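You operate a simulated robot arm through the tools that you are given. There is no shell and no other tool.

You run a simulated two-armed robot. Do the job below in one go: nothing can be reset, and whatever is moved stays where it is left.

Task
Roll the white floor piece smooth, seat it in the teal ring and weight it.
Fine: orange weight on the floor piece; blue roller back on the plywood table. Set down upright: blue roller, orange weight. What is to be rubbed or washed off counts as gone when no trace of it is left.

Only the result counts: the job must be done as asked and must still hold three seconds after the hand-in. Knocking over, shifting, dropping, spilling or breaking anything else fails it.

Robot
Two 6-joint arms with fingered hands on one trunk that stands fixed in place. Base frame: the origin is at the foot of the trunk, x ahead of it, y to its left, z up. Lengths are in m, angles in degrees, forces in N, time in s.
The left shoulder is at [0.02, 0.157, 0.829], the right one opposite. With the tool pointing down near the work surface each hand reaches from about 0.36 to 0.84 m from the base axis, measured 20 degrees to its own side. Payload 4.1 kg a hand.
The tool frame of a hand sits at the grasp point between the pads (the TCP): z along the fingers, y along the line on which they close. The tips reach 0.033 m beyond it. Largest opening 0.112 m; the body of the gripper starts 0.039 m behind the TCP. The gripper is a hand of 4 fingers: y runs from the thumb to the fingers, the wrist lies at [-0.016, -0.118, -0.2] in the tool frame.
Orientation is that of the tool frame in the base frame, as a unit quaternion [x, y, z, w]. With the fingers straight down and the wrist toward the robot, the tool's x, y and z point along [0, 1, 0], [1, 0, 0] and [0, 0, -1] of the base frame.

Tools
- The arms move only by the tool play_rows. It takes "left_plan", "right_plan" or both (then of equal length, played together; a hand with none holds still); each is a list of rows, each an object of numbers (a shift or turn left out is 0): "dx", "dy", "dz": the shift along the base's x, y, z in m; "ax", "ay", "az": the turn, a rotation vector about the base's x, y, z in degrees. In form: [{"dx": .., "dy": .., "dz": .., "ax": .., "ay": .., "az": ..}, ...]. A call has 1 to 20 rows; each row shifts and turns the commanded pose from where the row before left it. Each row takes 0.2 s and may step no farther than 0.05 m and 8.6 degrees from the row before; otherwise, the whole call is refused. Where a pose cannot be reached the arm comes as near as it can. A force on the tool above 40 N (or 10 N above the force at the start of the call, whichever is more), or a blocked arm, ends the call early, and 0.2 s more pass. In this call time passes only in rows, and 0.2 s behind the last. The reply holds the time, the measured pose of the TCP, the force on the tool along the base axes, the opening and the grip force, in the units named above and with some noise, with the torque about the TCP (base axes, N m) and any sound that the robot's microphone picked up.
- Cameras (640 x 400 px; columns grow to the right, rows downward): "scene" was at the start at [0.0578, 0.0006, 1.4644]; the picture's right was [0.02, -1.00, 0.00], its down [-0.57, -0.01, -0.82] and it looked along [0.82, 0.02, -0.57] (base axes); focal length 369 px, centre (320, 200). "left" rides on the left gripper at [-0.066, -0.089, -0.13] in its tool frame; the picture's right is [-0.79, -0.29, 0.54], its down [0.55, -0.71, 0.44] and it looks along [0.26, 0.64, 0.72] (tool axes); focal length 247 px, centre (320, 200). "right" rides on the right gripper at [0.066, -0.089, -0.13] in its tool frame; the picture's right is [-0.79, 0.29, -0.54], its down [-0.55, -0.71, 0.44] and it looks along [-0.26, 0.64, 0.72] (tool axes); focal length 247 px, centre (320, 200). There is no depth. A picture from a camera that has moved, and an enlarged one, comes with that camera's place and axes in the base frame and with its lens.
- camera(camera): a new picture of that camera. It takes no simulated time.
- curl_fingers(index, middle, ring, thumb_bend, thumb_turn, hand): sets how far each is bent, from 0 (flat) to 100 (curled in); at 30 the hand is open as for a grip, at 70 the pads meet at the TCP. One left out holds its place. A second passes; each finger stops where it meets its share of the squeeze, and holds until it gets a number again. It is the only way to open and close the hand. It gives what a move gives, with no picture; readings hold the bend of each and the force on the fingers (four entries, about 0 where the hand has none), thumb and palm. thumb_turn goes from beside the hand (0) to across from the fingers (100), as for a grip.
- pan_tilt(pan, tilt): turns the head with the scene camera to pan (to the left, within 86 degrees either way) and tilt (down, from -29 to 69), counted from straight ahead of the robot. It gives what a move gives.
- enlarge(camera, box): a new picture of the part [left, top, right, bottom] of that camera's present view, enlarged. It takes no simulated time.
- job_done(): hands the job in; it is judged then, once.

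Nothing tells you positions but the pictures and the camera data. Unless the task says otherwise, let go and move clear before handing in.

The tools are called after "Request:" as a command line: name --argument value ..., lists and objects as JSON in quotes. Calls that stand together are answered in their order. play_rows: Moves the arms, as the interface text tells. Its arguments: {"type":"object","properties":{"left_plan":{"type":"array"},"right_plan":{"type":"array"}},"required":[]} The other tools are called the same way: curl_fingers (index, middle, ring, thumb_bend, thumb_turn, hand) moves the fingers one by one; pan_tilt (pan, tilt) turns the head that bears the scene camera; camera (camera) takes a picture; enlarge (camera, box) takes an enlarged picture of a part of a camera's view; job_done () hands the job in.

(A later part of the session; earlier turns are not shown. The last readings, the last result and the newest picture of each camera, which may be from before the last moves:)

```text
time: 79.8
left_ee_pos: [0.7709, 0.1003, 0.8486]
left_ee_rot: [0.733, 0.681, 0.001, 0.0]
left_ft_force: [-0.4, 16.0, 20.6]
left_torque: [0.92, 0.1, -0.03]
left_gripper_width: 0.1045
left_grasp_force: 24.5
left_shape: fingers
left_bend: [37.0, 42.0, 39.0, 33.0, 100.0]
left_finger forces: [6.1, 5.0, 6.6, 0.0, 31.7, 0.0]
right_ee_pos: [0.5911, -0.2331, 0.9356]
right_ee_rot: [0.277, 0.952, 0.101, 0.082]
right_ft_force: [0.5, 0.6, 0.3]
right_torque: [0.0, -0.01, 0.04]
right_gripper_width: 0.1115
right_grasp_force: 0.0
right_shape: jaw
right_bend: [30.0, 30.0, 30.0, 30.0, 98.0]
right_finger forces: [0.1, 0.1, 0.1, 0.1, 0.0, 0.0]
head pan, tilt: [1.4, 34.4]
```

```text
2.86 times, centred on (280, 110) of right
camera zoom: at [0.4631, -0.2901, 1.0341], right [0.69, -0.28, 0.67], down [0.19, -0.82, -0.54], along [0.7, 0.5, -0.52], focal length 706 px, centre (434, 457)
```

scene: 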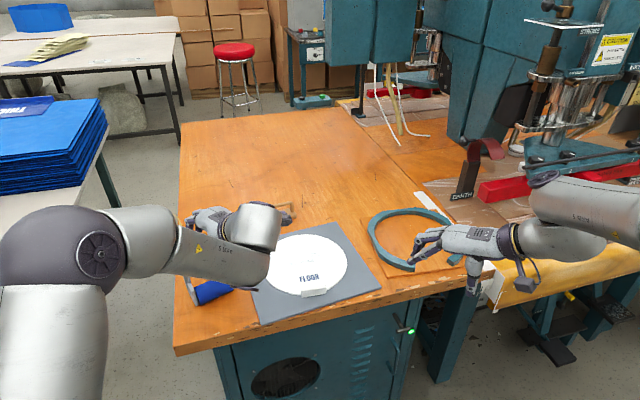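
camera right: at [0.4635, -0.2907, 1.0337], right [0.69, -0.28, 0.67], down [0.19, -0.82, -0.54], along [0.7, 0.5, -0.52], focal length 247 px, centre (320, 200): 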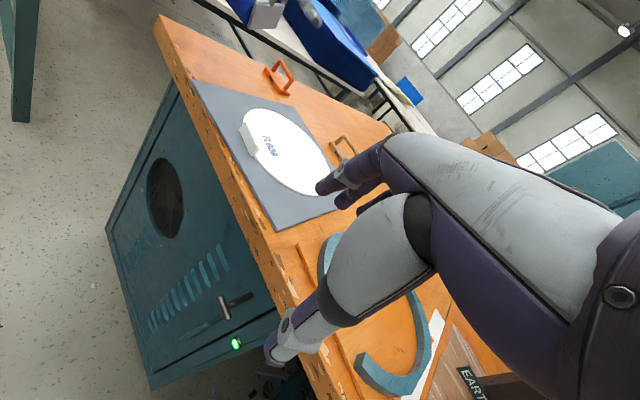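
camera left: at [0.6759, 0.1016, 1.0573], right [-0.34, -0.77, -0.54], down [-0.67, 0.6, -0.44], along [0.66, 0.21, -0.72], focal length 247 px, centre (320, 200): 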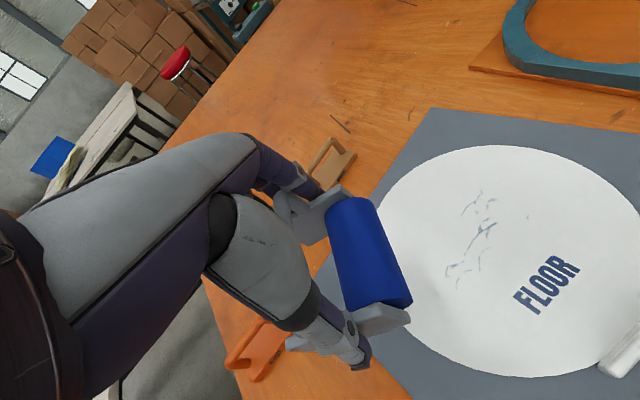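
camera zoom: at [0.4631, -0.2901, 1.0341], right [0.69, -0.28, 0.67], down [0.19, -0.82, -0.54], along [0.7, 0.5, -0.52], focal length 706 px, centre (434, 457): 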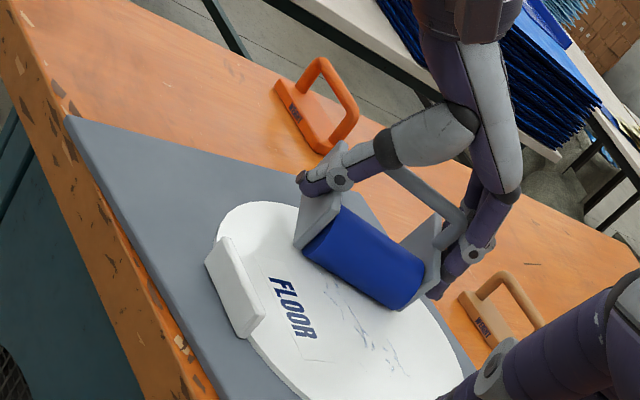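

The drag is high (16 N sideways for 20 N down), so the cheek plates are probably scraping. I'll ease up, pitch the roller so its rear edge lifts and only the roll bears, and touch down again.

Request:
play_rows --left_plan '[{"dz": 0.005}, {"ax": 3, "dz": 0.0012}, {"ax": 3, "dz": 0.0012}, {"dz": -0.002}]'

Request:
enlarge --camera "left" --box '[260, 140, 640, 400]'

Request:
enlarge --camera "right" --box '[200, 40, 360, 180]'

```text
time: 80.8
left_ee_pos: [0.7699, 0.0994, 0.8492]
left_ee_rot: [0.732, 0.679, 0.035, -0.039]
left_ft_force: [0.4, -1.0, -3.0]
left_torque: [-0.01, -0.04, 0.01]
left_gripper_width: 0.1039
left_grasp_force: 25.6
left_shape: fingers
left_bend: [35.0, 42.0, 40.0, 33.0, 100.0]
left_finger forces: [9.9, 5.5, 5.7, 0.0, 29.7, 0.1]
right_ee_pos: [0.5923, -0.2343, 0.9344]
right_ee_rot: [0.279, 0.952, 0.101, 0.081]
right_ft_force: [-0.5, 0.0, 0.0]
right_torque: [0.01, 0.02, 0.02]
right_gripper_width: 0.1118
right_grasp_force: 0.0
right_shape: jaw
right_bend: [30.0, 30.0, 30.0, 30.0, 98.0]
right_finger forces: [0.0, 0.0, 0.0, 0.1, 0.0, 0.1]
head pan, tilt: [1.4, 34.4]
```

```text
1.54 times, centred on (450, 270) of left
camera zoom: at [0.6763, 0.0266, 0.9725], right [-0.35, -0.71, -0.61], down [-0.67, 0.65, -0.37], along [0.66, 0.28, -0.7], focal length 380 px, centre (120, 92)
```

zoom: 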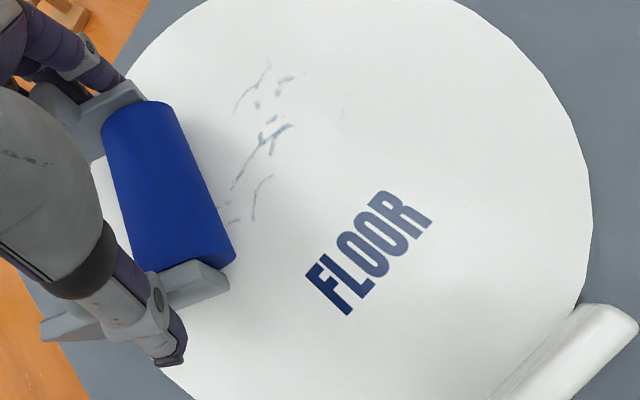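

```text
2.86 times, centred on (280, 110) of right
camera zoom: at [0.4635, -0.2907, 1.0338], right [0.69, -0.28, 0.67], down [0.19, -0.82, -0.54], along [0.7, 0.5, -0.52], focal length 706 px, centre (434, 457)
```

zoom: 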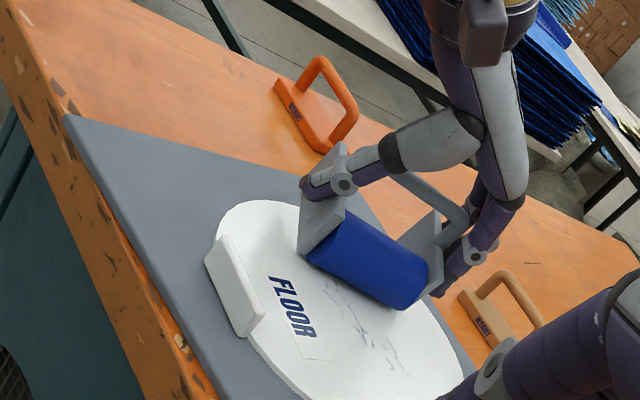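

Now it's just clear of the disc. Lowering to touch with the roll only, then a short test stroke.

Request:
play_rows --left_plan '[{"dz": -0.0025}, {"dz": -0.0025}]'

Request:
play_rows --left_plan '[{"dy": -0.008}, {"dy": -0.008}]'

Request:
enlarge --camera "left" --box '[260, 140, 640, 400]'

```text
time: 81.4
left_ee_pos: [0.7711, 0.0982, 0.8491]
left_ee_rot: [0.732, 0.679, 0.037, -0.038]
left_ft_force: [0.4, -0.4, 8.3]
left_torque: [-0.01, 0.43, 0.0]
left_gripper_width: 0.1042
left_grasp_force: 25.6
left_shape: fingers
left_bend: [35.0, 42.0, 40.0, 33.0, 100.0]
left_finger forces: [9.8, 5.1, 5.9, 0.0, 29.1, 0.0]
right_ee_pos: [0.5918, -0.2337, 0.9349]
right_ee_rot: [0.278, 0.952, 0.101, 0.082]
right_ft_force: [-0.1, 0.3, 0.6]
right_torque: [0.01, 0.04, 0.01]
right_gripper_width: 0.1116
right_grasp_force: 0.0
right_shape: jaw
right_bend: [30.0, 30.0, 30.0, 30.0, 98.0]
right_finger forces: [0.0, 0.0, 0.0, 0.1, 0.0, 0.0]
head pan, tilt: [1.4, 34.4]
```

```text
time: 82.0
left_ee_pos: [0.7717, 0.0865, 0.8476]
left_ee_rot: [0.731, 0.68, 0.036, -0.037]
left_ft_force: [-1.1, 14.3, 16.2]
left_torque: [0.77, -0.27, 0.27]
left_gripper_width: 0.1042
left_grasp_force: 26.2
left_shape: fingers
left_bend: [36.0, 42.0, 39.0, 33.0, 100.0]
left_finger forces: [7.8, 5.6, 6.1, 0.0, 33.5, 0.0]
right_ee_pos: [0.5919, -0.2325, 0.9354]
right_ee_rot: [0.278, 0.952, 0.102, 0.082]
right_ft_force: [0.2, 0.2, 0.4]
right_torque: [-0.01, -0.03, -0.01]
right_gripper_width: 0.1116
right_grasp_force: 0.0
right_shape: jaw
right_bend: [30.0, 30.0, 30.0, 30.0, 98.0]
right_finger forces: [0.0, 0.0, 0.0, 0.1, 0.1, 0.0]
head pan, tilt: [1.4, 34.4]
```

```text
1.54 times, centred on (450, 270) of left
camera zoom: at [0.6768, 0.0133, 0.9699], right [-0.34, -0.71, -0.62], down [-0.67, 0.64, -0.37], along [0.66, 0.29, -0.69], focal length 380 px, centre (120, 92)
```

zoom: 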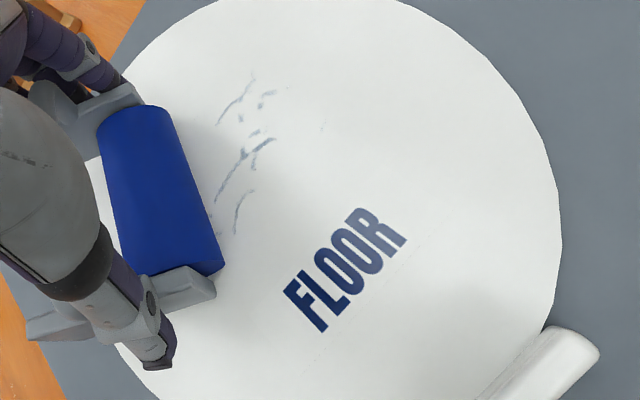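

Still scraping (friction ratio ~0.9), so I need to understand the roller's underside. I'll lift it high and look at it from the right camera.

Request:
play_rows --left_plan '[{"dz": 0.03}, {"dz": 0.04}, {"dz": 0.045}, {"dz": 0.045}, {"dz": 0.04}]'

Request:
camera --camera "right"

Request:
enlarge --camera "scene" --box '[230, 110, 400, 320]'

```text
time: 83.2
left_ee_pos: [0.738, 0.0805, 1.0331]
left_ee_rot: [0.732, 0.679, 0.034, -0.04]
left_ft_force: [0.6, -0.2, -3.3]
left_torque: [-0.02, -0.01, 0.0]
left_gripper_width: 0.1036
left_grasp_force: 24.0
left_shape: fingers
left_bend: [35.0, 42.0, 40.0, 33.0, 100.0]
left_finger forces: [10.1, 5.2, 5.5, 0.1, 27.6, 0.0]
left hand out of reach, approached as far as the arm can: row 3, 4, 5
right_ee_pos: [0.591, -0.2344, 0.9353]
right_ee_rot: [0.279, 0.951, 0.101, 0.082]
right_ft_force: [-0.4, -0.4, -1.0]
right_torque: [0.0, 0.02, -0.01]
right_gripper_width: 0.1116
right_grasp_force: 0.1
right_shape: jaw
right_bend: [30.0, 30.0, 30.0, 30.0, 98.0]
right_finger forces: [0.0, 0.0, 0.0, 0.0, 0.0, 0.0]
head pan, tilt: [1.4, 34.4]
```

```text
taken
camera right: at [0.4638, -0.2906, 1.0337], right [0.69, -0.28, 0.67], down [0.19, -0.82, -0.54], along [0.7, 0.5, -0.52], focal length 247 px, centre (320, 200)
```

right: 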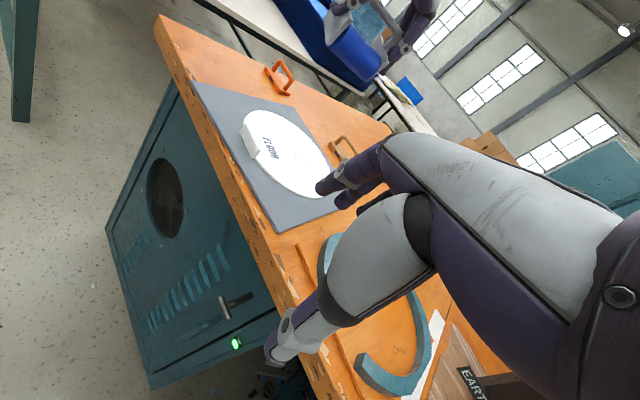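

```text
1.90 times, centred on (315, 215) of scene
camera zoom: at [0.0582, 0.0006, 1.4643], right [0.02, -1.0, 0.0], down [-0.57, -0.01, -0.82], along [0.82, 0.02, -0.57], focal length 702 px, centre (330, 171)
```

zoom: 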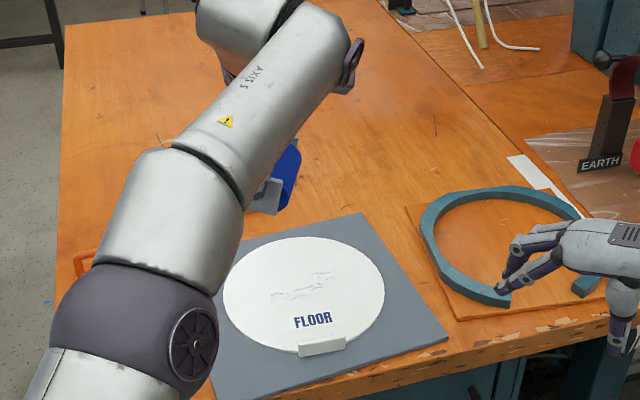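

Request:
enlarge --camera "scene" --box '[260, 225, 370, 305]'

Request:
enlarge --camera "right" --box '[300, 0, 440, 90]'

Request:
enlarge --camera "left" --box '[260, 140, 640, 400]'

```text
5.00 times, centred on (315, 265) of scene
camera zoom: at [0.0582, 0.0006, 1.4643], right [0.02, -1.0, 0.0], down [-0.57, -0.01, -0.82], along [0.82, 0.02, -0.57], focal length 1843 px, centre (345, -125)
```

zoom: 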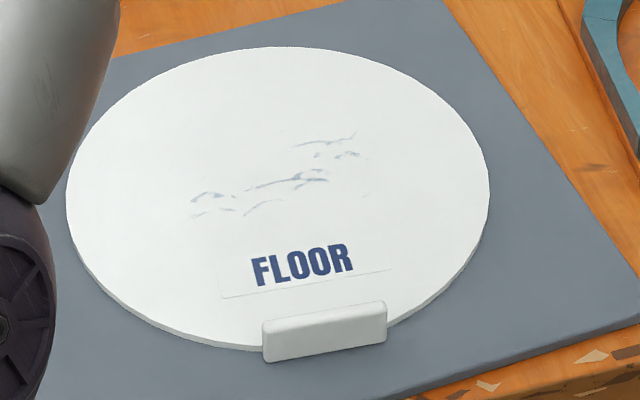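

```text
4.44 times, centred on (370, 45) of right
camera zoom: at [0.4638, -0.2906, 1.0337], right [0.69, -0.28, 0.67], down [0.19, -0.82, -0.54], along [0.7, 0.5, -0.52], focal length 1098 px, centre (98, 889)
```

zoom: 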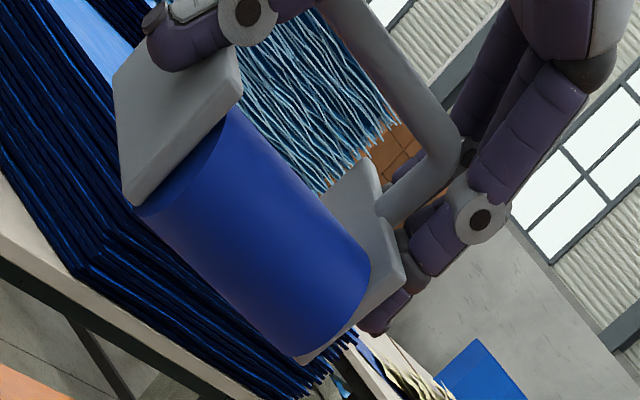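

```text
1.54 times, centred on (450, 270) of left
camera zoom: at [0.6436, 0.009, 1.155], right [-0.35, -0.71, -0.62], down [-0.67, 0.65, -0.37], along [0.66, 0.28, -0.7], focal length 380 px, centre (120, 92)
```

zoom: 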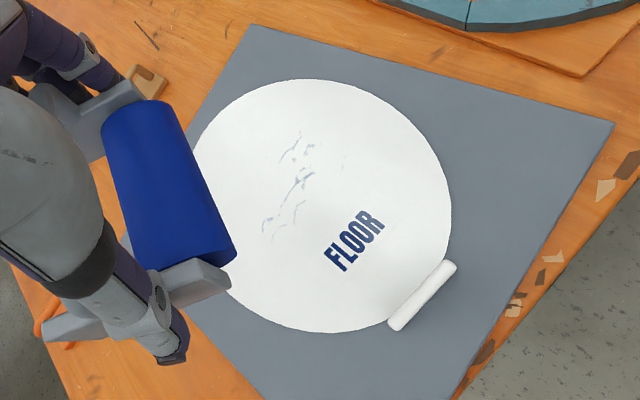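

Now I understand: the cheek plates reach as low as the roll, so upright it never bears; the roll only sticks out at the front. It must be used tipped forward ~65–70° like a brayer. I'll turn the hand so the roll faces the robot and then tip it forward, in free air left of the disc.

Request:
play_rows --left_plan '[{"dx": -0.008, "dy": 0.011, "dz": -0.003, "az": -7.8}, {"dx": -0.008, "dy": 0.011, "dz": -0.003, "az": -7.8}, {"dx": -0.008, "dy": 0.011, "dz": -0.003, "az": -7.8}, {"dx": -0.008, "dy": 0.011, "dz": -0.003, "az": -7.8}, {"dx": -0.008, "dy": 0.011, "dz": -0.003, "az": -7.8}, {"dx": -0.008, "dy": 0.011, "dz": -0.003, "az": -7.8}, {"dx": -0.008, "dy": 0.011, "dz": -0.003, "az": -7.8}, {"dx": -0.008, "dy": 0.011, "dz": -0.003, "az": -7.8}, {"dx": -0.008, "dy": 0.011, "dz": -0.003, "az": -7.8}, {"dx": -0.008, "dy": 0.011, "dz": -0.003, "az": -7.8}]'

Request:
camera --camera "scene"

Request:
camera --camera "left"

```text
time: 85.4
left_ee_pos: [0.6521, 0.1922, 0.9991]
left_ee_rot: [0.997, 0.065, 0.051, -0.007]
left_ft_force: [0.2, -0.5, -2.0]
left_torque: [0.0, 0.07, -0.01]
left_gripper_width: 0.1038
left_grasp_force: 23.1
left_shape: fingers
left_bend: [35.0, 42.0, 40.0, 33.0, 100.0]
left_finger forces: [10.2, 5.1, 5.4, 0.0, 26.3, 0.1]
left hand out of reach, approached as far as the arm can: row 10
right_ee_pos: [0.5922, -0.2334, 0.9349]
right_ee_rot: [0.278, 0.952, 0.101, 0.081]
right_ft_force: [-0.5, 0.5, -0.5]
right_torque: [0.0, 0.03, -0.01]
right_gripper_width: 0.1115
right_grasp_force: 0.0
right_shape: jaw
right_bend: [30.0, 30.0, 30.0, 30.0, 98.0]
right_finger forces: [0.0, 0.0, 0.1, 0.1, 0.1, 0.0]
head pan, tilt: [1.4, 34.4]
```

```text
taken
```

scene: 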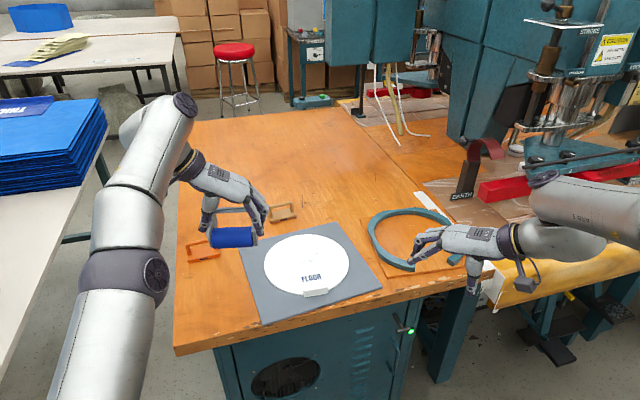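

```text
taken
camera left: at [0.5611, 0.2692, 1.1212], right [-0.76, 0.19, -0.62], down [0.5, 0.79, -0.37], along [0.41, -0.59, -0.7], focal length 247 px, centre (320, 200)
```

left: 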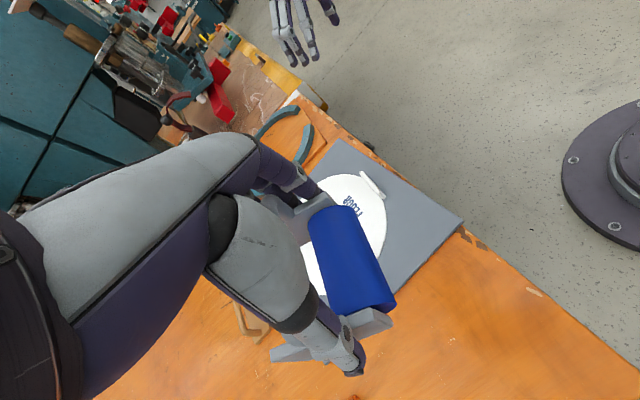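

Orientation reached. Now tipping the roller forward in steps (rotation about y), still in free air.

Request:
play_rows --left_plan '[{"ay": -7.5}, {"ay": -7.5}, {"ay": -7.5}, {"ay": -7.5}, {"ay": -7.5}, {"ay": -7.5}]'

Request:
camera --camera "scene"

Request:
enlarge --camera "scene" --box '[170, 130, 310, 280]'

```text
time: 86.8
left_ee_pos: [0.6519, 0.1929, 1.0001]
left_ee_rot: [0.901, 0.066, 0.429, 0.018]
left_ft_force: [0.4, -0.4, -2.5]
left_torque: [-0.02, 0.08, -0.01]
left_gripper_width: 0.1038
left_grasp_force: 22.2
left_shape: fingers
left_bend: [35.0, 42.0, 41.0, 33.0, 100.0]
left_finger forces: [10.2, 4.9, 4.9, 0.0, 24.5, 0.0]
right_ee_pos: [0.5914, -0.2339, 0.9348]
right_ee_rot: [0.278, 0.952, 0.101, 0.08]
right_ft_force: [-0.2, 0.1, 0.2]
right_torque: [0.02, 0.02, -0.01]
right_gripper_width: 0.1117
right_grasp_force: 0.0
right_shape: jaw
right_bend: [30.0, 30.0, 30.0, 30.0, 98.0]
right_finger forces: [0.0, 0.1, 0.0, 0.0, 0.1, 0.0]
head pan, tilt: [1.4, 34.4]
```

```text
taken
```

scene: 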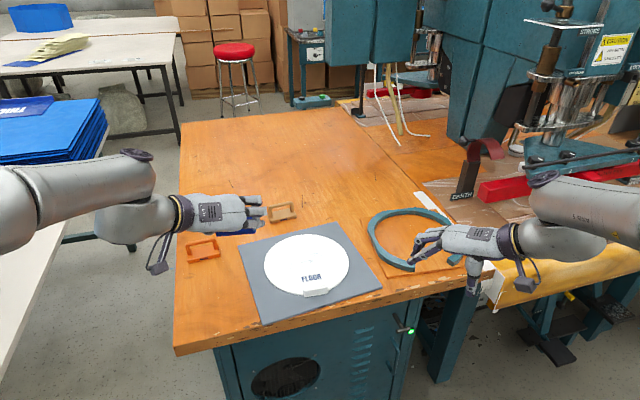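

```text
2.67 times, centred on (240, 205) of scene
camera zoom: at [0.058, 0.0005, 1.4644], right [0.02, -1.0, 0.0], down [-0.57, -0.01, -0.82], along [0.82, 0.02, -0.57], focal length 983 px, centre (533, 187)
```

zoom: 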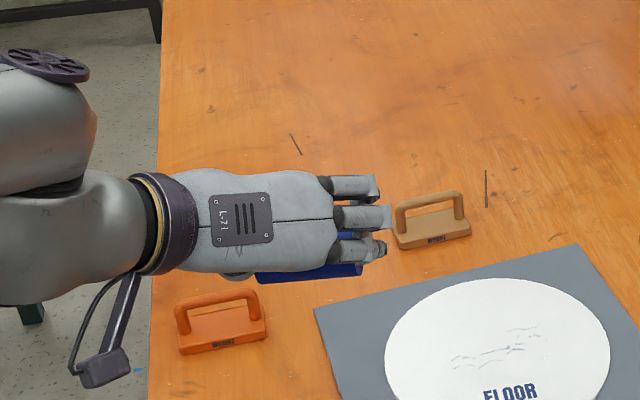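

Tipping works and is comfortably in reach. Another 19° and then over the disc.

Request:
play_rows --left_plan '[{"ay": -6.4}, {"ay": -6.4}, {"ay": -6.4}, {"dx": 0.0095, "dy": -0.033, "dz": -0.01}, {"dx": 0.0095, "dy": -0.033, "dz": -0.02}, {"dx": 0.0095, "dy": -0.033, "dz": -0.02}, {"dx": 0.0095, "dy": -0.033, "dz": -0.02}]'

Request:
camera --camera "right"

Request:
enlarge --camera "right" --box '[200, 40, 360, 180]'

Request:
enlarge --camera "scene" --box '[220, 160, 380, 310]'

Request:
camera --camera "left"

```text
time: 88.4
left_ee_pos: [0.7719, 0.0789, 1.0251]
left_ee_rot: [0.819, 0.061, 0.57, 0.029]
left_ft_force: [-0.1, 0.2, -2.6]
left_torque: [0.0, 0.1, 0.01]
left_gripper_width: 0.1034
left_grasp_force: 22.7
left_shape: fingers
left_bend: [35.0, 42.0, 41.0, 33.0, 100.0]
left_finger forces: [10.2, 5.2, 4.8, 0.0, 24.5, 0.1]
left hand out of reach, approached as far as the arm can: row 2, 3, 4, 5, 6, 7
right_ee_pos: [0.5902, -0.2326, 0.9344]
right_ee_rot: [0.278, 0.952, 0.102, 0.082]
right_ft_force: [-0.1, -0.4, -0.1]
right_torque: [-0.01, -0.01, -0.02]
right_gripper_width: 0.1118
right_grasp_force: 0.0
right_shape: jaw
right_bend: [30.0, 30.0, 30.0, 30.0, 98.0]
right_finger forces: [0.0, 0.0, 0.0, 0.1, 0.1, 0.1]
head pan, tilt: [1.4, 34.4]
```

```text
taken
camera right: at [0.4633, -0.2903, 1.0339], right [0.69, -0.28, 0.67], down [0.19, -0.82, -0.54], along [0.7, 0.5, -0.52], focal length 247 px, centre (320, 200)
```

right: 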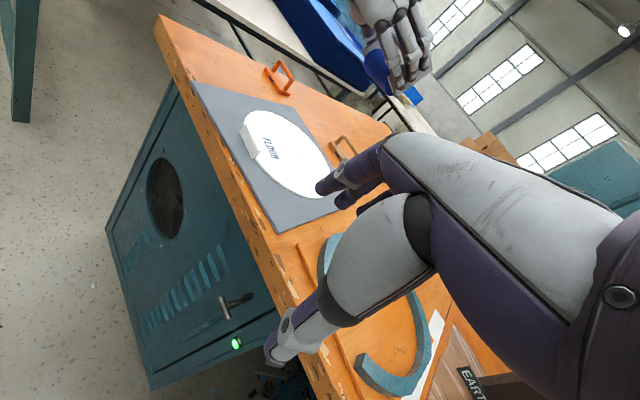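

```text
2.86 times, centred on (280, 110) of right
camera zoom: at [0.4633, -0.2903, 1.0339], right [0.69, -0.28, 0.67], down [0.19, -0.82, -0.54], along [0.7, 0.5, -0.52], focal length 706 px, centre (434, 457)
```

zoom: 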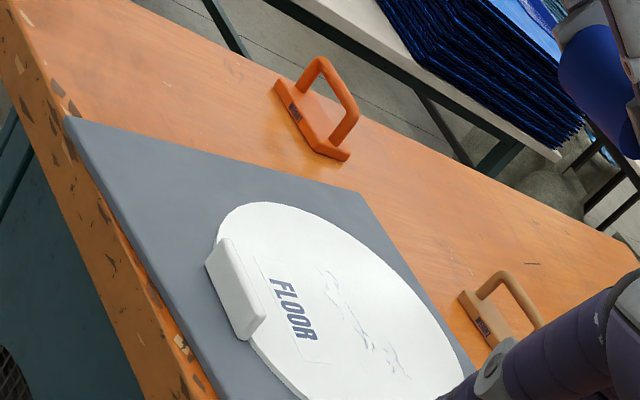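

```text
2.67 times, centred on (300, 235) of scene
camera zoom: at [0.0576, 0.0009, 1.4644], right [0.02, -1.0, 0.0], down [-0.57, -0.01, -0.82], along [0.82, 0.02, -0.57], focal length 983 px, centre (373, 107)
```

zoom: 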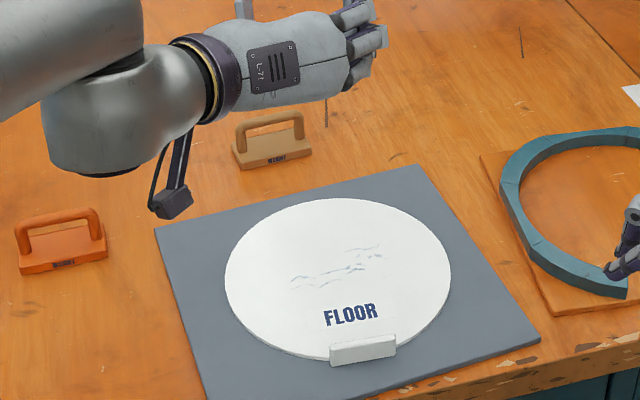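

```text
taken
camera left: at [0.621, 0.1544, 0.9975], right [0.22, 0.19, -0.96], down [0.55, 0.79, 0.28], along [0.81, -0.59, 0.07], focal length 247 px, centre (320, 200)
```

left: 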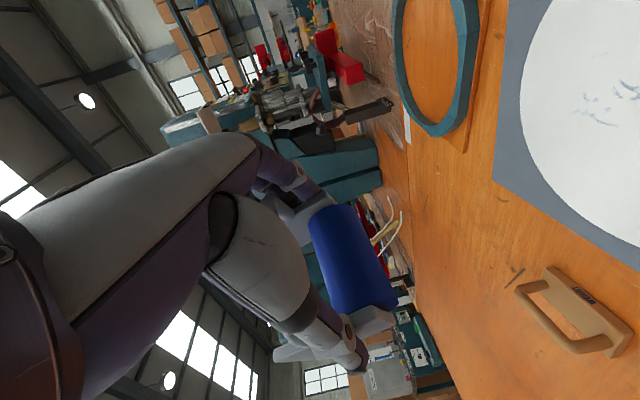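

Tilt is achieved, but the arm couldn't fold close enough and ended farther out (0.772, 0.079, 1.025). I'll try descending here in steps to see what is reachable.

Request:
play_rows --left_plan '[{"dz": -0.02}, {"dz": -0.02}, {"dz": -0.02}, {"dz": -0.02}]'

```text
time: 89.4
left_ee_pos: [0.809, 0.0761, 0.9673]
left_ee_rot: [0.817, 0.061, 0.572, 0.029]
left_ft_force: [-0.7, -1.0, -1.9]
left_torque: [0.0, 0.07, 0.0]
left_gripper_width: 0.1034
left_grasp_force: 22.4
left_shape: fingers
left_bend: [35.0, 42.0, 41.0, 33.0, 100.0]
left_finger forces: [10.1, 5.2, 4.8, 0.0, 24.3, 0.0]
left hand out of reach, approached as far as the arm can: row 1, 2, 3, 4
right_ee_pos: [0.5928, -0.2353, 0.9364]
right_ee_rot: [0.278, 0.952, 0.102, 0.081]
right_ft_force: [-0.4, -0.2, 0.2]
right_torque: [-0.02, -0.01, 0.01]
right_gripper_width: 0.1117
right_grasp_force: 0.1
right_shape: jaw
right_bend: [30.0, 30.0, 30.0, 30.0, 98.0]
right_finger forces: [0.0, 0.0, 0.0, 0.0, 0.0, 0.0]
head pan, tilt: [1.4, 34.4]
```

At this heading the arm can't get low enough. I'll swing the tipped roller 40° about the vertical — the wrist then comes in from a more comfortable side — and test the reach again.

Request:
play_rows --left_plan '[{"dx": -0.006, "az": 8}, {"dx": -0.006, "az": 8}, {"dx": -0.006, "az": 8}, {"dx": -0.006, "az": 8}, {"dx": -0.006, "az": 8}]'

Request:
camera --camera "scene"

```text
time: 90.6
left_ee_pos: [0.8161, 0.0773, 0.9776]
left_ee_rot: [0.746, 0.338, 0.549, -0.169]
left_ft_force: [0.1, -0.1, -2.8]
left_torque: [-0.09, 0.08, 0.0]
left_gripper_width: 0.1037
left_grasp_force: 21.6
left_shape: fingers
left_bend: [35.0, 42.0, 41.0, 33.0, 100.0]
left_finger forces: [10.0, 4.9, 4.8, 0.1, 23.4, 0.0]
left hand out of reach, approached as far as the arm can: row 1, 2, 3
right_ee_pos: [0.5912, -0.2332, 0.9355]
right_ee_rot: [0.278, 0.952, 0.101, 0.08]
right_ft_force: [0.1, 0.8, 0.3]
right_torque: [-0.02, -0.01, -0.01]
right_gripper_width: 0.1116
right_grasp_force: 0.0
right_shape: jaw
right_bend: [30.0, 30.0, 30.0, 30.0, 98.0]
right_finger forces: [0.0, 0.1, 0.0, 0.0, 0.0, 0.1]
head pan, tilt: [1.4, 34.4]
```

```text
taken
```

scene: 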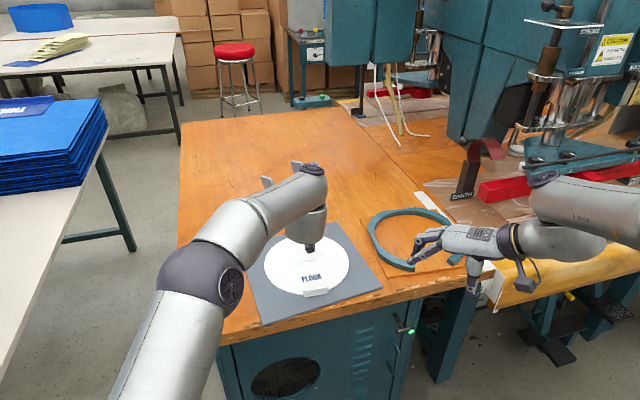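

This heading works (no more reach warnings), and conveniently the wrinkle line lies parallel to the roll now. Moving in above the disc centre.

Request:
play_rows --left_plan '[{"dx": -0.016, "dy": -0.006, "dz": -0.015}, {"dx": -0.016, "dy": -0.006, "dz": -0.015}, {"dx": -0.016, "dy": -0.006, "dz": -0.015}, {"dx": -0.016, "dy": -0.007, "dz": -0.015}, {"dx": -0.016, "dy": -0.007, "dz": -0.015}]'

Request:
enlarge --camera "right" --box '[200, 40, 360, 180]'

Request:
camera --camera "left"

Request:
enlarge --camera "scene" --box '[220, 160, 380, 310]'

```text
time: 91.8
left_ee_pos: [0.735, 0.0431, 0.9034]
left_ee_rot: [0.746, 0.336, 0.549, -0.168]
left_ft_force: [-0.6, 0.3, -2.3]
left_torque: [-0.05, 0.04, -0.02]
left_gripper_width: 0.1035
left_grasp_force: 21.0
left_shape: fingers
left_bend: [35.0, 42.0, 41.0, 33.0, 100.0]
left_finger forces: [10.0, 4.9, 4.6, 0.0, 23.0, 0.0]
right_ee_pos: [0.5918, -0.2348, 0.9356]
right_ee_rot: [0.278, 0.952, 0.101, 0.082]
right_ft_force: [-0.4, 0.1, -0.4]
right_torque: [0.0, -0.01, -0.02]
right_gripper_width: 0.1118
right_grasp_force: 0.0
right_shape: jaw
right_bend: [30.0, 30.0, 30.0, 30.0, 98.0]
right_finger forces: [0.0, 0.1, 0.0, 0.0, 0.0, 0.1]
head pan, tilt: [1.4, 34.4]
```

```text
2.86 times, centred on (280, 110) of right
camera zoom: at [0.4636, -0.2905, 1.0338], right [0.69, -0.28, 0.67], down [0.19, -0.82, -0.54], along [0.7, 0.5, -0.52], focal length 706 px, centre (434, 457)
```

zoom: 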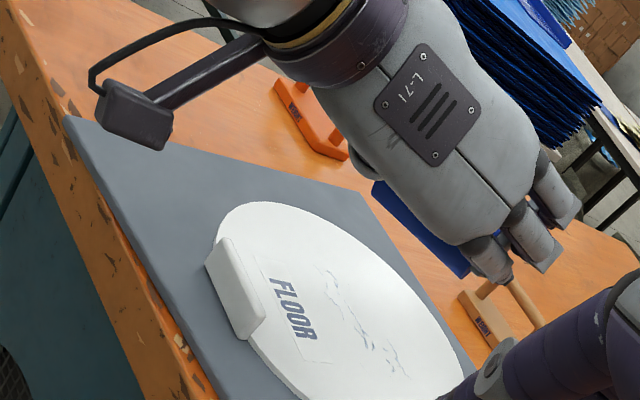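

```text
taken
camera left: at [0.5696, 0.005, 0.8748], right [0.05, 0.29, -0.96], down [-0.09, 0.96, 0.28], along [1.0, 0.07, 0.07], focal length 247 px, centre (320, 200)
```

left: 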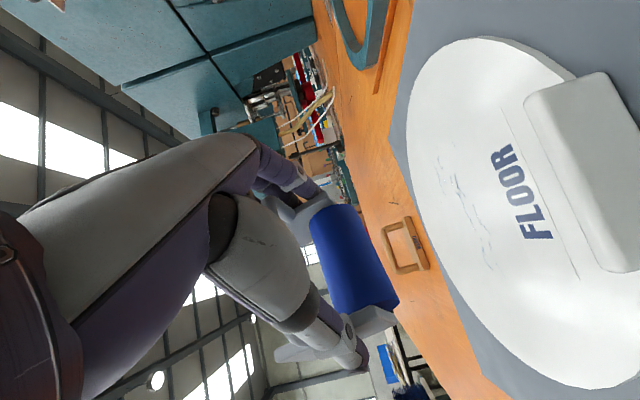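

```text
2.67 times, centred on (300, 235) of scene
camera zoom: at [0.0579, 0.0007, 1.4644], right [0.02, -1.0, 0.0], down [-0.57, -0.01, -0.82], along [0.82, 0.02, -0.57], focal length 983 px, centre (373, 107)
```

zoom: 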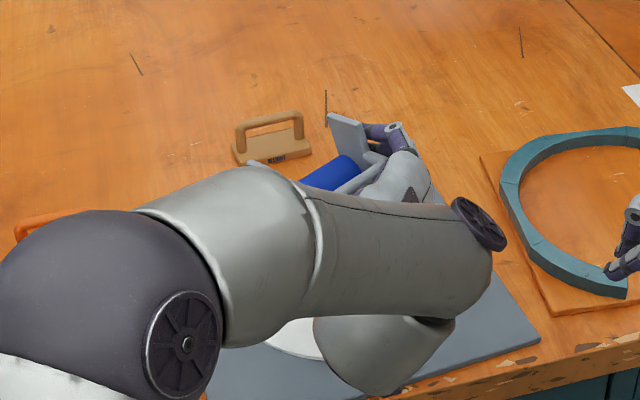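

The roll axis is tilted ~7° (right end high), so I'll level it, then descend to contact in small steps.

Request:
play_rows --left_plan '[{"ax": 4.9, "ay": 4.7}, {"dz": -0.02}, {"dz": -0.015}, {"dz": -0.008}]'

Request:
camera --camera "left"

Request:
enlarge --camera "right" --box '[200, 40, 360, 180]'

```text
time: 92.8
left_ee_pos: [0.7349, 0.042, 0.8605]
left_ee_rot: [0.761, 0.305, 0.531, -0.214]
left_ft_force: [0.2, 0.5, -2.5]
left_torque: [-0.07, 0.04, 0.0]
left_gripper_width: 0.1037
left_grasp_force: 21.4
left_shape: fingers
left_bend: [35.0, 42.0, 41.0, 33.0, 100.0]
left_finger forces: [10.1, 5.0, 4.6, 0.1, 22.9, 0.1]
right_ee_pos: [0.5914, -0.2339, 0.9356]
right_ee_rot: [0.278, 0.952, 0.102, 0.082]
right_ft_force: [0.4, 0.3, 0.6]
right_torque: [0.01, 0.01, -0.03]
right_gripper_width: 0.112
right_grasp_force: 0.1
right_shape: jaw
right_bend: [30.0, 30.0, 30.0, 30.0, 98.0]
right_finger forces: [0.1, 0.0, 0.0, 0.0, 0.0, 0.0]
head pan, tilt: [1.4, 34.4]
```

```text
taken
camera left: at [0.5681, 0.0076, 0.8416], right [-0.03, 0.37, -0.93], down [-0.06, 0.93, 0.37], along [1.0, 0.07, -0.01], focal length 247 px, centre (320, 200)
```

left: 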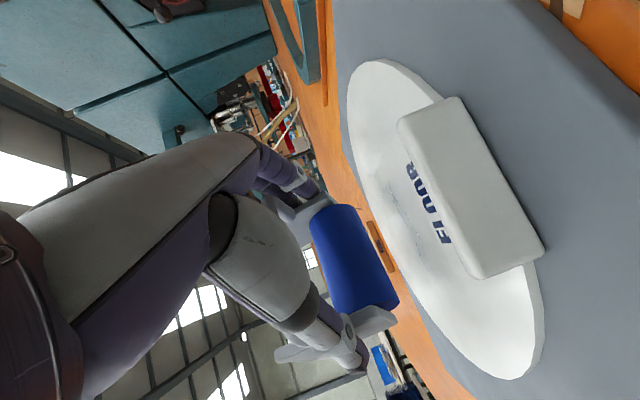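

```text
2.86 times, centred on (280, 110) of right
camera zoom: at [0.4635, -0.2906, 1.0338], right [0.69, -0.28, 0.67], down [0.19, -0.82, -0.54], along [0.7, 0.5, -0.52], focal length 706 px, centre (434, 457)
```

zoom: 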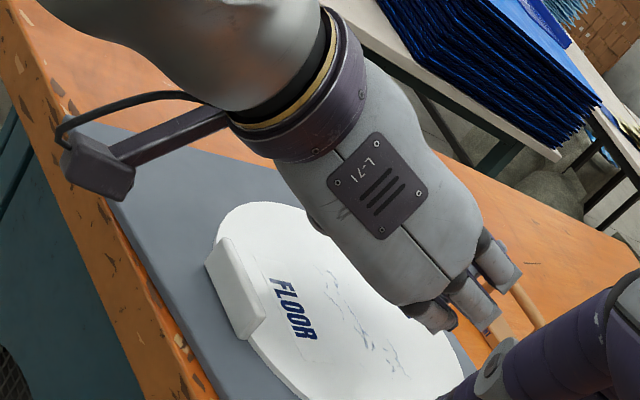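

The roll is level and, measured here, the roller is tipped ~90° (roll axis ≈ (0.765, 0.070, 0.834)), so only the roll will bear. Descending to contact.

Request:
play_rows --left_plan '[{"dz": -0.01}, {"dz": -0.008}, {"dz": -0.004}, {"dz": -0.002}]'

Request:
camera --camera "left"

```text
time: 93.8
left_ee_pos: [0.7353, 0.0462, 0.8358]
left_ee_rot: [0.76, 0.306, 0.532, -0.214]
left_ft_force: [-0.1, 0.3, -1.4]
left_torque: [-0.08, 0.07, 0.02]
left_gripper_width: 0.1039
left_grasp_force: 21.0
left_shape: fingers
left_bend: [35.0, 42.0, 41.0, 33.0, 100.0]
left_finger forces: [10.1, 5.0, 4.6, 0.0, 22.9, 0.0]
right_ee_pos: [0.5924, -0.2331, 0.9351]
right_ee_rot: [0.278, 0.952, 0.102, 0.081]
right_ft_force: [0.0, 0.1, -0.3]
right_torque: [-0.02, -0.05, -0.01]
right_gripper_width: 0.1115
right_grasp_force: 0.0
right_shape: jaw
right_bend: [30.0, 30.0, 30.0, 30.0, 98.0]
right_finger forces: [0.0, 0.0, 0.0, 0.1, 0.1, 0.0]
head pan, tilt: [1.4, 34.4]
```

```text
taken
camera left: at [0.5677, 0.0093, 0.8181], right [-0.03, 0.37, -0.93], down [-0.06, 0.93, 0.37], along [1.0, 0.07, -0.01], focal length 247 px, centre (320, 200)
```

left: 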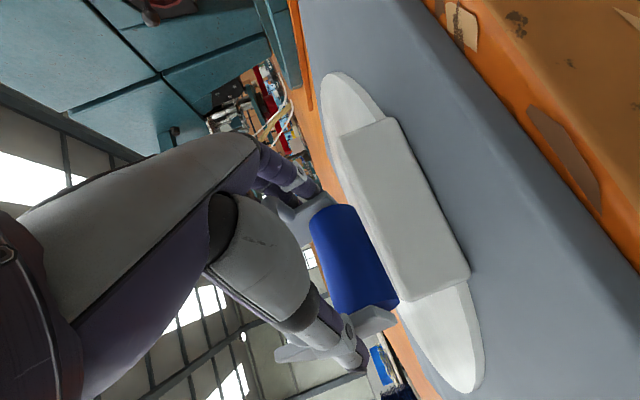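

Almost touching. A few more millimetres.

Request:
play_rows --left_plan '[{"dz": -0.002}, {"dz": -0.002}]'

```text
time: 94.4
left_ee_pos: [0.7358, 0.0447, 0.8326]
left_ee_rot: [0.761, 0.305, 0.531, -0.214]
left_ft_force: [-0.4, -0.4, -1.8]
left_torque: [-0.05, 0.02, 0.02]
left_gripper_width: 0.1035
left_grasp_force: 21.2
left_shape: fingers
left_bend: [35.0, 42.0, 41.0, 33.0, 100.0]
left_finger forces: [10.1, 5.0, 4.8, 0.0, 22.9, 0.0]
right_ee_pos: [0.5909, -0.2341, 0.9349]
right_ee_rot: [0.278, 0.952, 0.102, 0.08]
right_ft_force: [-0.3, -0.2, 0.4]
right_torque: [0.02, 0.04, 0.03]
right_gripper_width: 0.1119
right_grasp_force: 0.0
right_shape: jaw
right_bend: [30.0, 30.0, 30.0, 30.0, 98.0]
right_finger forces: [0.0, 0.0, 0.0, 0.1, 0.1, 0.0]
head pan, tilt: [1.4, 34.4]
```

Request:
play_rows --left_plan '[{"dz": -0.002}, {"dz": -0.002}]'

```text
time: 95.0
left_ee_pos: [0.7333, 0.0433, 0.8304]
left_ee_rot: [0.759, 0.305, 0.533, -0.214]
left_ft_force: [-2.1, -0.4, 6.1]
left_torque: [-0.07, -0.29, 0.01]
left_gripper_width: 0.1037
left_grasp_force: 21.3
left_shape: fingers
left_bend: [35.0, 42.0, 41.0, 33.0, 100.0]
left_finger forces: [9.6, 4.8, 4.9, 0.0, 24.0, 0.0]
right_ee_pos: [0.5923, -0.2344, 0.9347]
right_ee_rot: [0.278, 0.952, 0.102, 0.081]
right_ft_force: [0.1, 0.0, 0.1]
right_torque: [0.02, -0.02, 0.02]
right_gripper_width: 0.1116
right_grasp_force: 0.1
right_shape: jaw
right_bend: [30.0, 30.0, 30.0, 30.0, 98.0]
right_finger forces: [0.1, 0.1, 0.0, 0.1, 0.0, 0.0]
head pan, tilt: [1.4, 34.4]
```

Contact with the roll (≈8 N), slightly heavier on the right end. I'll level by 1.5° and make a short test stroke along the rolling direction.

Request:
play_rows --left_plan '[{"ax": -1.08, "ay": -1.04}, {"dx": 0.0055, "dy": 0.0052}, {"dx": 0.0055, "dy": 0.0052}, {"dx": 0.0055, "dy": 0.0052}, {"dx": 0.0055, "dy": 0.0052}]'

Request:
enlarge --camera "right" --box '[200, 60, 360, 180]'

Request:
camera --camera "left"

```text
time: 96.2
left_ee_pos: [0.7567, 0.0655, 0.8294]
left_ee_rot: [0.758, 0.313, 0.535, -0.204]
left_ft_force: [-6.5, -5.6, 9.2]
left_torque: [-0.04, -0.04, -0.05]
left_gripper_width: 0.1036
left_grasp_force: 22.2
left_shape: fingers
left_bend: [35.0, 42.0, 41.0, 33.0, 100.0]
left_finger forces: [10.1, 5.6, 5.7, 0.0, 22.5, 0.0]
right_ee_pos: [0.5912, -0.2335, 0.9351]
right_ee_rot: [0.279, 0.952, 0.101, 0.082]
right_ft_force: [-0.2, 0.1, -0.1]
right_torque: [0.01, -0.01, 0.0]
right_gripper_width: 0.1118
right_grasp_force: 0.2
right_shape: jaw
right_bend: [30.0, 30.0, 30.0, 30.0, 98.0]
right_finger forces: [0.1, 0.1, 0.0, 0.0, 0.0, 0.1]
head pan, tilt: [1.4, 34.4]
```

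```text
3.33 times, centred on (280, 120) of right
camera zoom: at [0.4631, -0.2909, 1.0339], right [0.69, -0.28, 0.67], down [0.19, -0.82, -0.54], along [0.7, 0.5, -0.52], focal length 823 px, centre (453, 467)
```

zoom: 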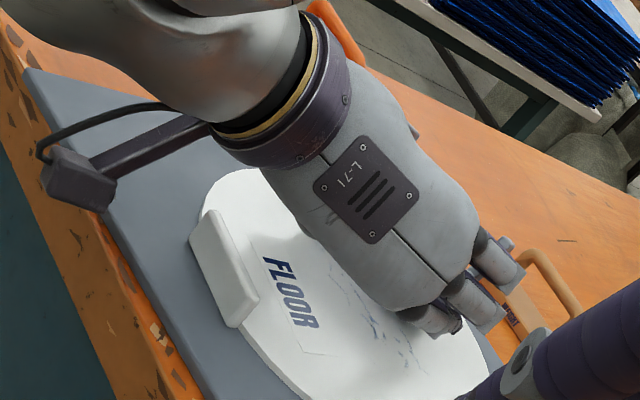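

```text
taken
camera left: at [0.59, 0.0294, 0.8085], right [-0.01, 0.35, -0.94], down [-0.07, 0.93, 0.35], along [1.0, 0.07, 0.01], focal length 247 px, centre (320, 200)
```

left: 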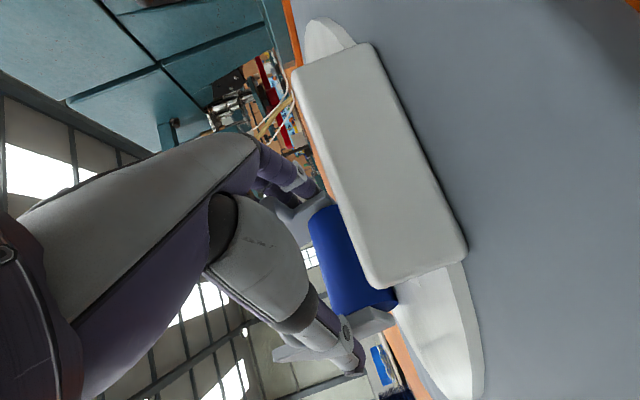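

Drag is still notable but the disc isn't moving. I'll now sweep back across the wrinkle line (−h direction) with the same press.

Request:
play_rows --left_plan '[{"dx": -0.0055, "dy": -0.0052}, {"dx": -0.0055, "dy": -0.0052}, {"dx": -0.0055, "dy": -0.0052}, {"dx": -0.0055, "dy": -0.0052}, {"dx": -0.0055, "dy": -0.0052}, {"dx": -0.0055, "dy": -0.0052}]'

Request:
enlarge --camera "right" --box '[200, 60, 360, 180]'

```text
time: 97.6
left_ee_pos: [0.7238, 0.0341, 0.83]
left_ee_rot: [0.758, 0.312, 0.535, -0.204]
left_ft_force: [2.7, 2.8, 0.9]
left_torque: [0.06, -0.31, 0.13]
left_gripper_width: 0.1038
left_grasp_force: 22.9
left_shape: fingers
left_bend: [35.0, 42.0, 40.0, 33.0, 100.0]
left_finger forces: [9.4, 5.0, 5.0, 0.0, 25.5, 0.0]
right_ee_pos: [0.5916, -0.2339, 0.9353]
right_ee_rot: [0.277, 0.952, 0.101, 0.081]
right_ft_force: [-0.4, 0.7, 0.6]
right_torque: [-0.04, 0.0, 0.02]
right_gripper_width: 0.1117
right_grasp_force: 0.1
right_shape: jaw
right_bend: [30.0, 30.0, 30.0, 30.0, 98.0]
right_finger forces: [0.0, 0.0, 0.0, 0.1, 0.0, 0.1]
head pan, tilt: [1.4, 34.4]
```

```text
3.33 times, centred on (280, 120) of right
camera zoom: at [0.4635, -0.2905, 1.0338], right [0.69, -0.28, 0.67], down [0.19, -0.82, -0.54], along [0.7, 0.5, -0.52], focal length 823 px, centre (453, 467)
```

zoom: 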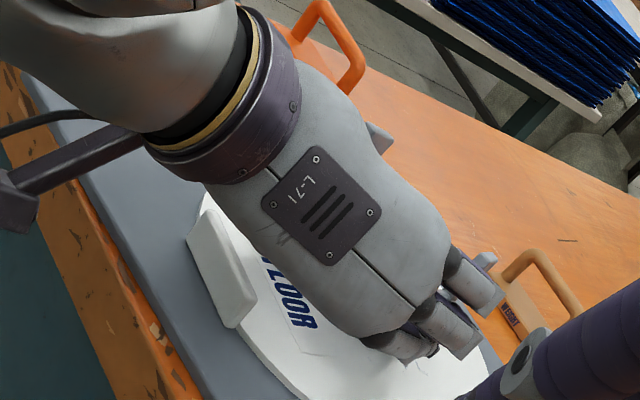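

Press has dropped to ~3 N; adding a little and finishing the sweep, then lifting to inspect.

Request:
play_rows --left_plan '[{"dz": -0.0015}, {"dx": -0.0055, "dy": -0.0052}, {"dx": -0.0055, "dy": -0.0052}, {"dx": -0.0055, "dy": -0.0052}, {"dx": -0.0055, "dy": -0.0052}]'

Request:
play_rows --left_plan '[{"dz": 0.01}, {"dz": 0.02}, {"dz": 0.03}, {"dz": 0.03}]'

Request:
enlarge --camera "right" --box '[200, 60, 360, 180]'

Request:
enlarge --camera "scene" --box '[240, 190, 400, 310]'

Request:
camera --camera "left"

```text
time: 98.8
left_ee_pos: [0.702, 0.0146, 0.8279]
left_ee_rot: [0.757, 0.313, 0.536, -0.204]
left_ft_force: [5.3, 4.0, 7.0]
left_torque: [0.13, -0.66, 0.2]
left_gripper_width: 0.1035
left_grasp_force: 23.1
left_shape: fingers
left_bend: [35.0, 42.0, 40.0, 33.0, 100.0]
left_finger forces: [7.7, 5.2, 5.5, 0.0, 28.2, 0.0]
right_ee_pos: [0.592, -0.2334, 0.9355]
right_ee_rot: [0.278, 0.952, 0.102, 0.081]
right_ft_force: [0.3, 0.6, 0.1]
right_torque: [0.01, 0.0, -0.01]
right_gripper_width: 0.1118
right_grasp_force: 0.0
right_shape: jaw
right_bend: [30.0, 30.0, 30.0, 30.0, 98.0]
right_finger forces: [0.1, 0.1, 0.1, 0.0, 0.0, 0.0]
head pan, tilt: [1.4, 34.4]
```

```text
time: 99.8
left_ee_pos: [0.7025, 0.0141, 0.9149]
left_ee_rot: [0.758, 0.313, 0.535, -0.204]
left_ft_force: [0.6, 0.0, -2.4]
left_torque: [-0.03, 0.06, 0.05]
left_gripper_width: 0.1036
left_grasp_force: 21.3
left_shape: fingers
left_bend: [35.0, 42.0, 41.0, 33.0, 100.0]
left_finger forces: [10.4, 4.9, 4.7, 0.0, 23.2, 0.0]
right_ee_pos: [0.5924, -0.2325, 0.9345]
right_ee_rot: [0.279, 0.952, 0.101, 0.082]
right_ft_force: [0.7, -0.9, -0.9]
right_torque: [0.0, 0.01, 0.01]
right_gripper_width: 0.1116
right_grasp_force: 0.0
right_shape: jaw
right_bend: [30.0, 30.0, 30.0, 30.0, 98.0]
right_finger forces: [0.0, 0.0, 0.0, 0.0, 0.0, 0.0]
head pan, tilt: [1.4, 34.4]
```

```text
3.33 times, centred on (280, 120) of right
camera zoom: at [0.4637, -0.2907, 1.0337], right [0.69, -0.28, 0.67], down [0.19, -0.82, -0.54], along [0.7, 0.5, -0.52], focal length 823 px, centre (453, 467)
```

zoom: 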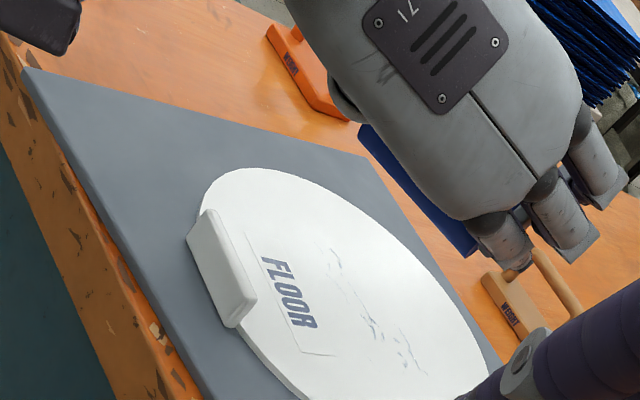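

```text
3.33 times, centred on (320, 250) of scene
camera zoom: at [0.0581, 0.0005, 1.4643], right [0.02, -1.0, 0.0], down [-0.57, -0.01, -0.82], along [0.82, 0.02, -0.57], focal length 1229 px, centre (320, 33)
```

zoom: 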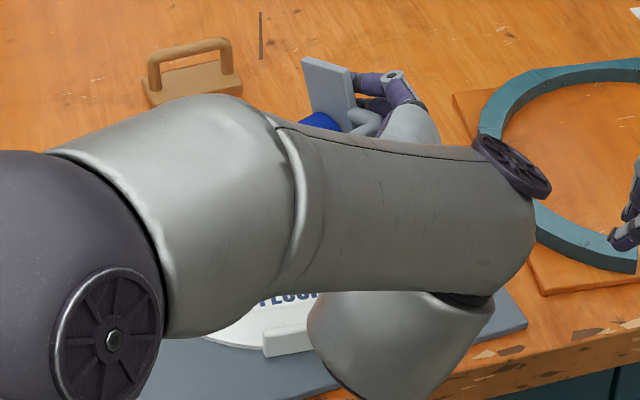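

```text
taken
camera left: at [0.5349, -0.0226, 0.8952], right [-0.01, 0.35, -0.94], down [-0.07, 0.93, 0.35], along [1.0, 0.07, 0.01], focal length 247 px, centre (320, 200)
```

left: 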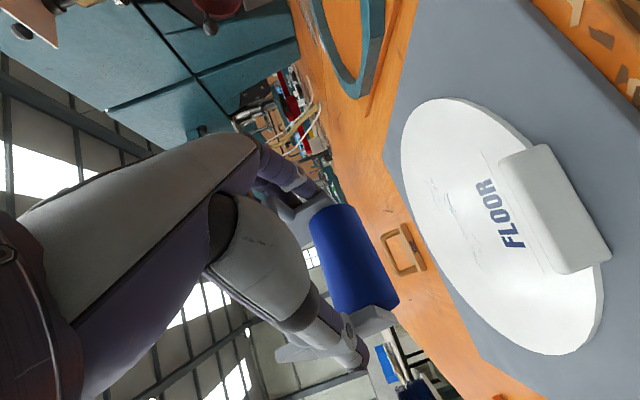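

Request:
enlarge --camera "right" --box '[250, 115, 330, 180]'

Request:
enlarge --camera "left" --box '[390, 90, 620, 370]'

```text
6.15 times, centred on (290, 148) of right
camera zoom: at [0.4637, -0.2907, 1.0337], right [0.69, -0.28, 0.67], down [0.19, -0.82, -0.54], along [0.7, 0.5, -0.52], focal length 1520 px, centre (505, 523)
```

zoom: 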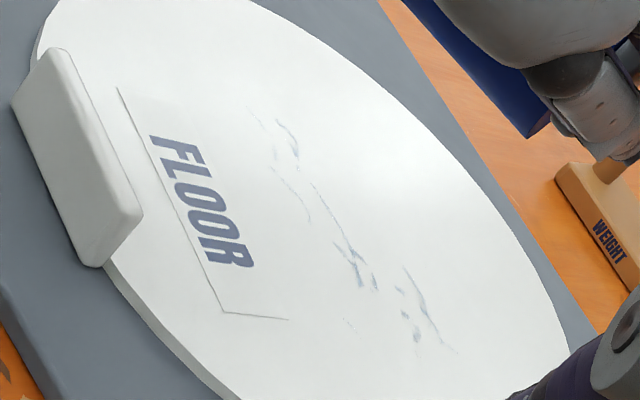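

```text
1.43 times, centred on (505, 230) of left
camera zoom: at [0.5349, -0.0226, 0.8952], right [-0.01, 0.35, -0.94], down [-0.07, 0.93, 0.35], along [1.0, 0.07, 0.01], focal length 353 px, centre (56, 157)
```

zoom: 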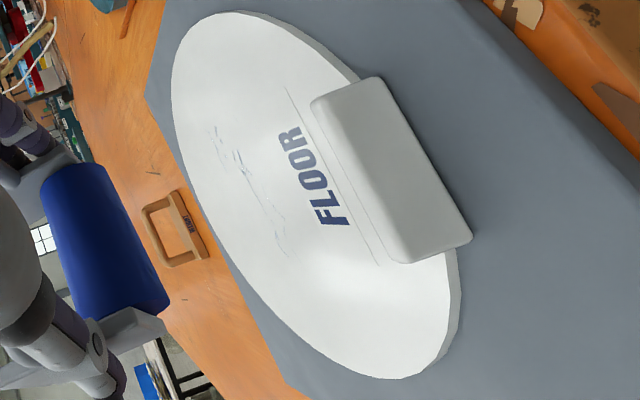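

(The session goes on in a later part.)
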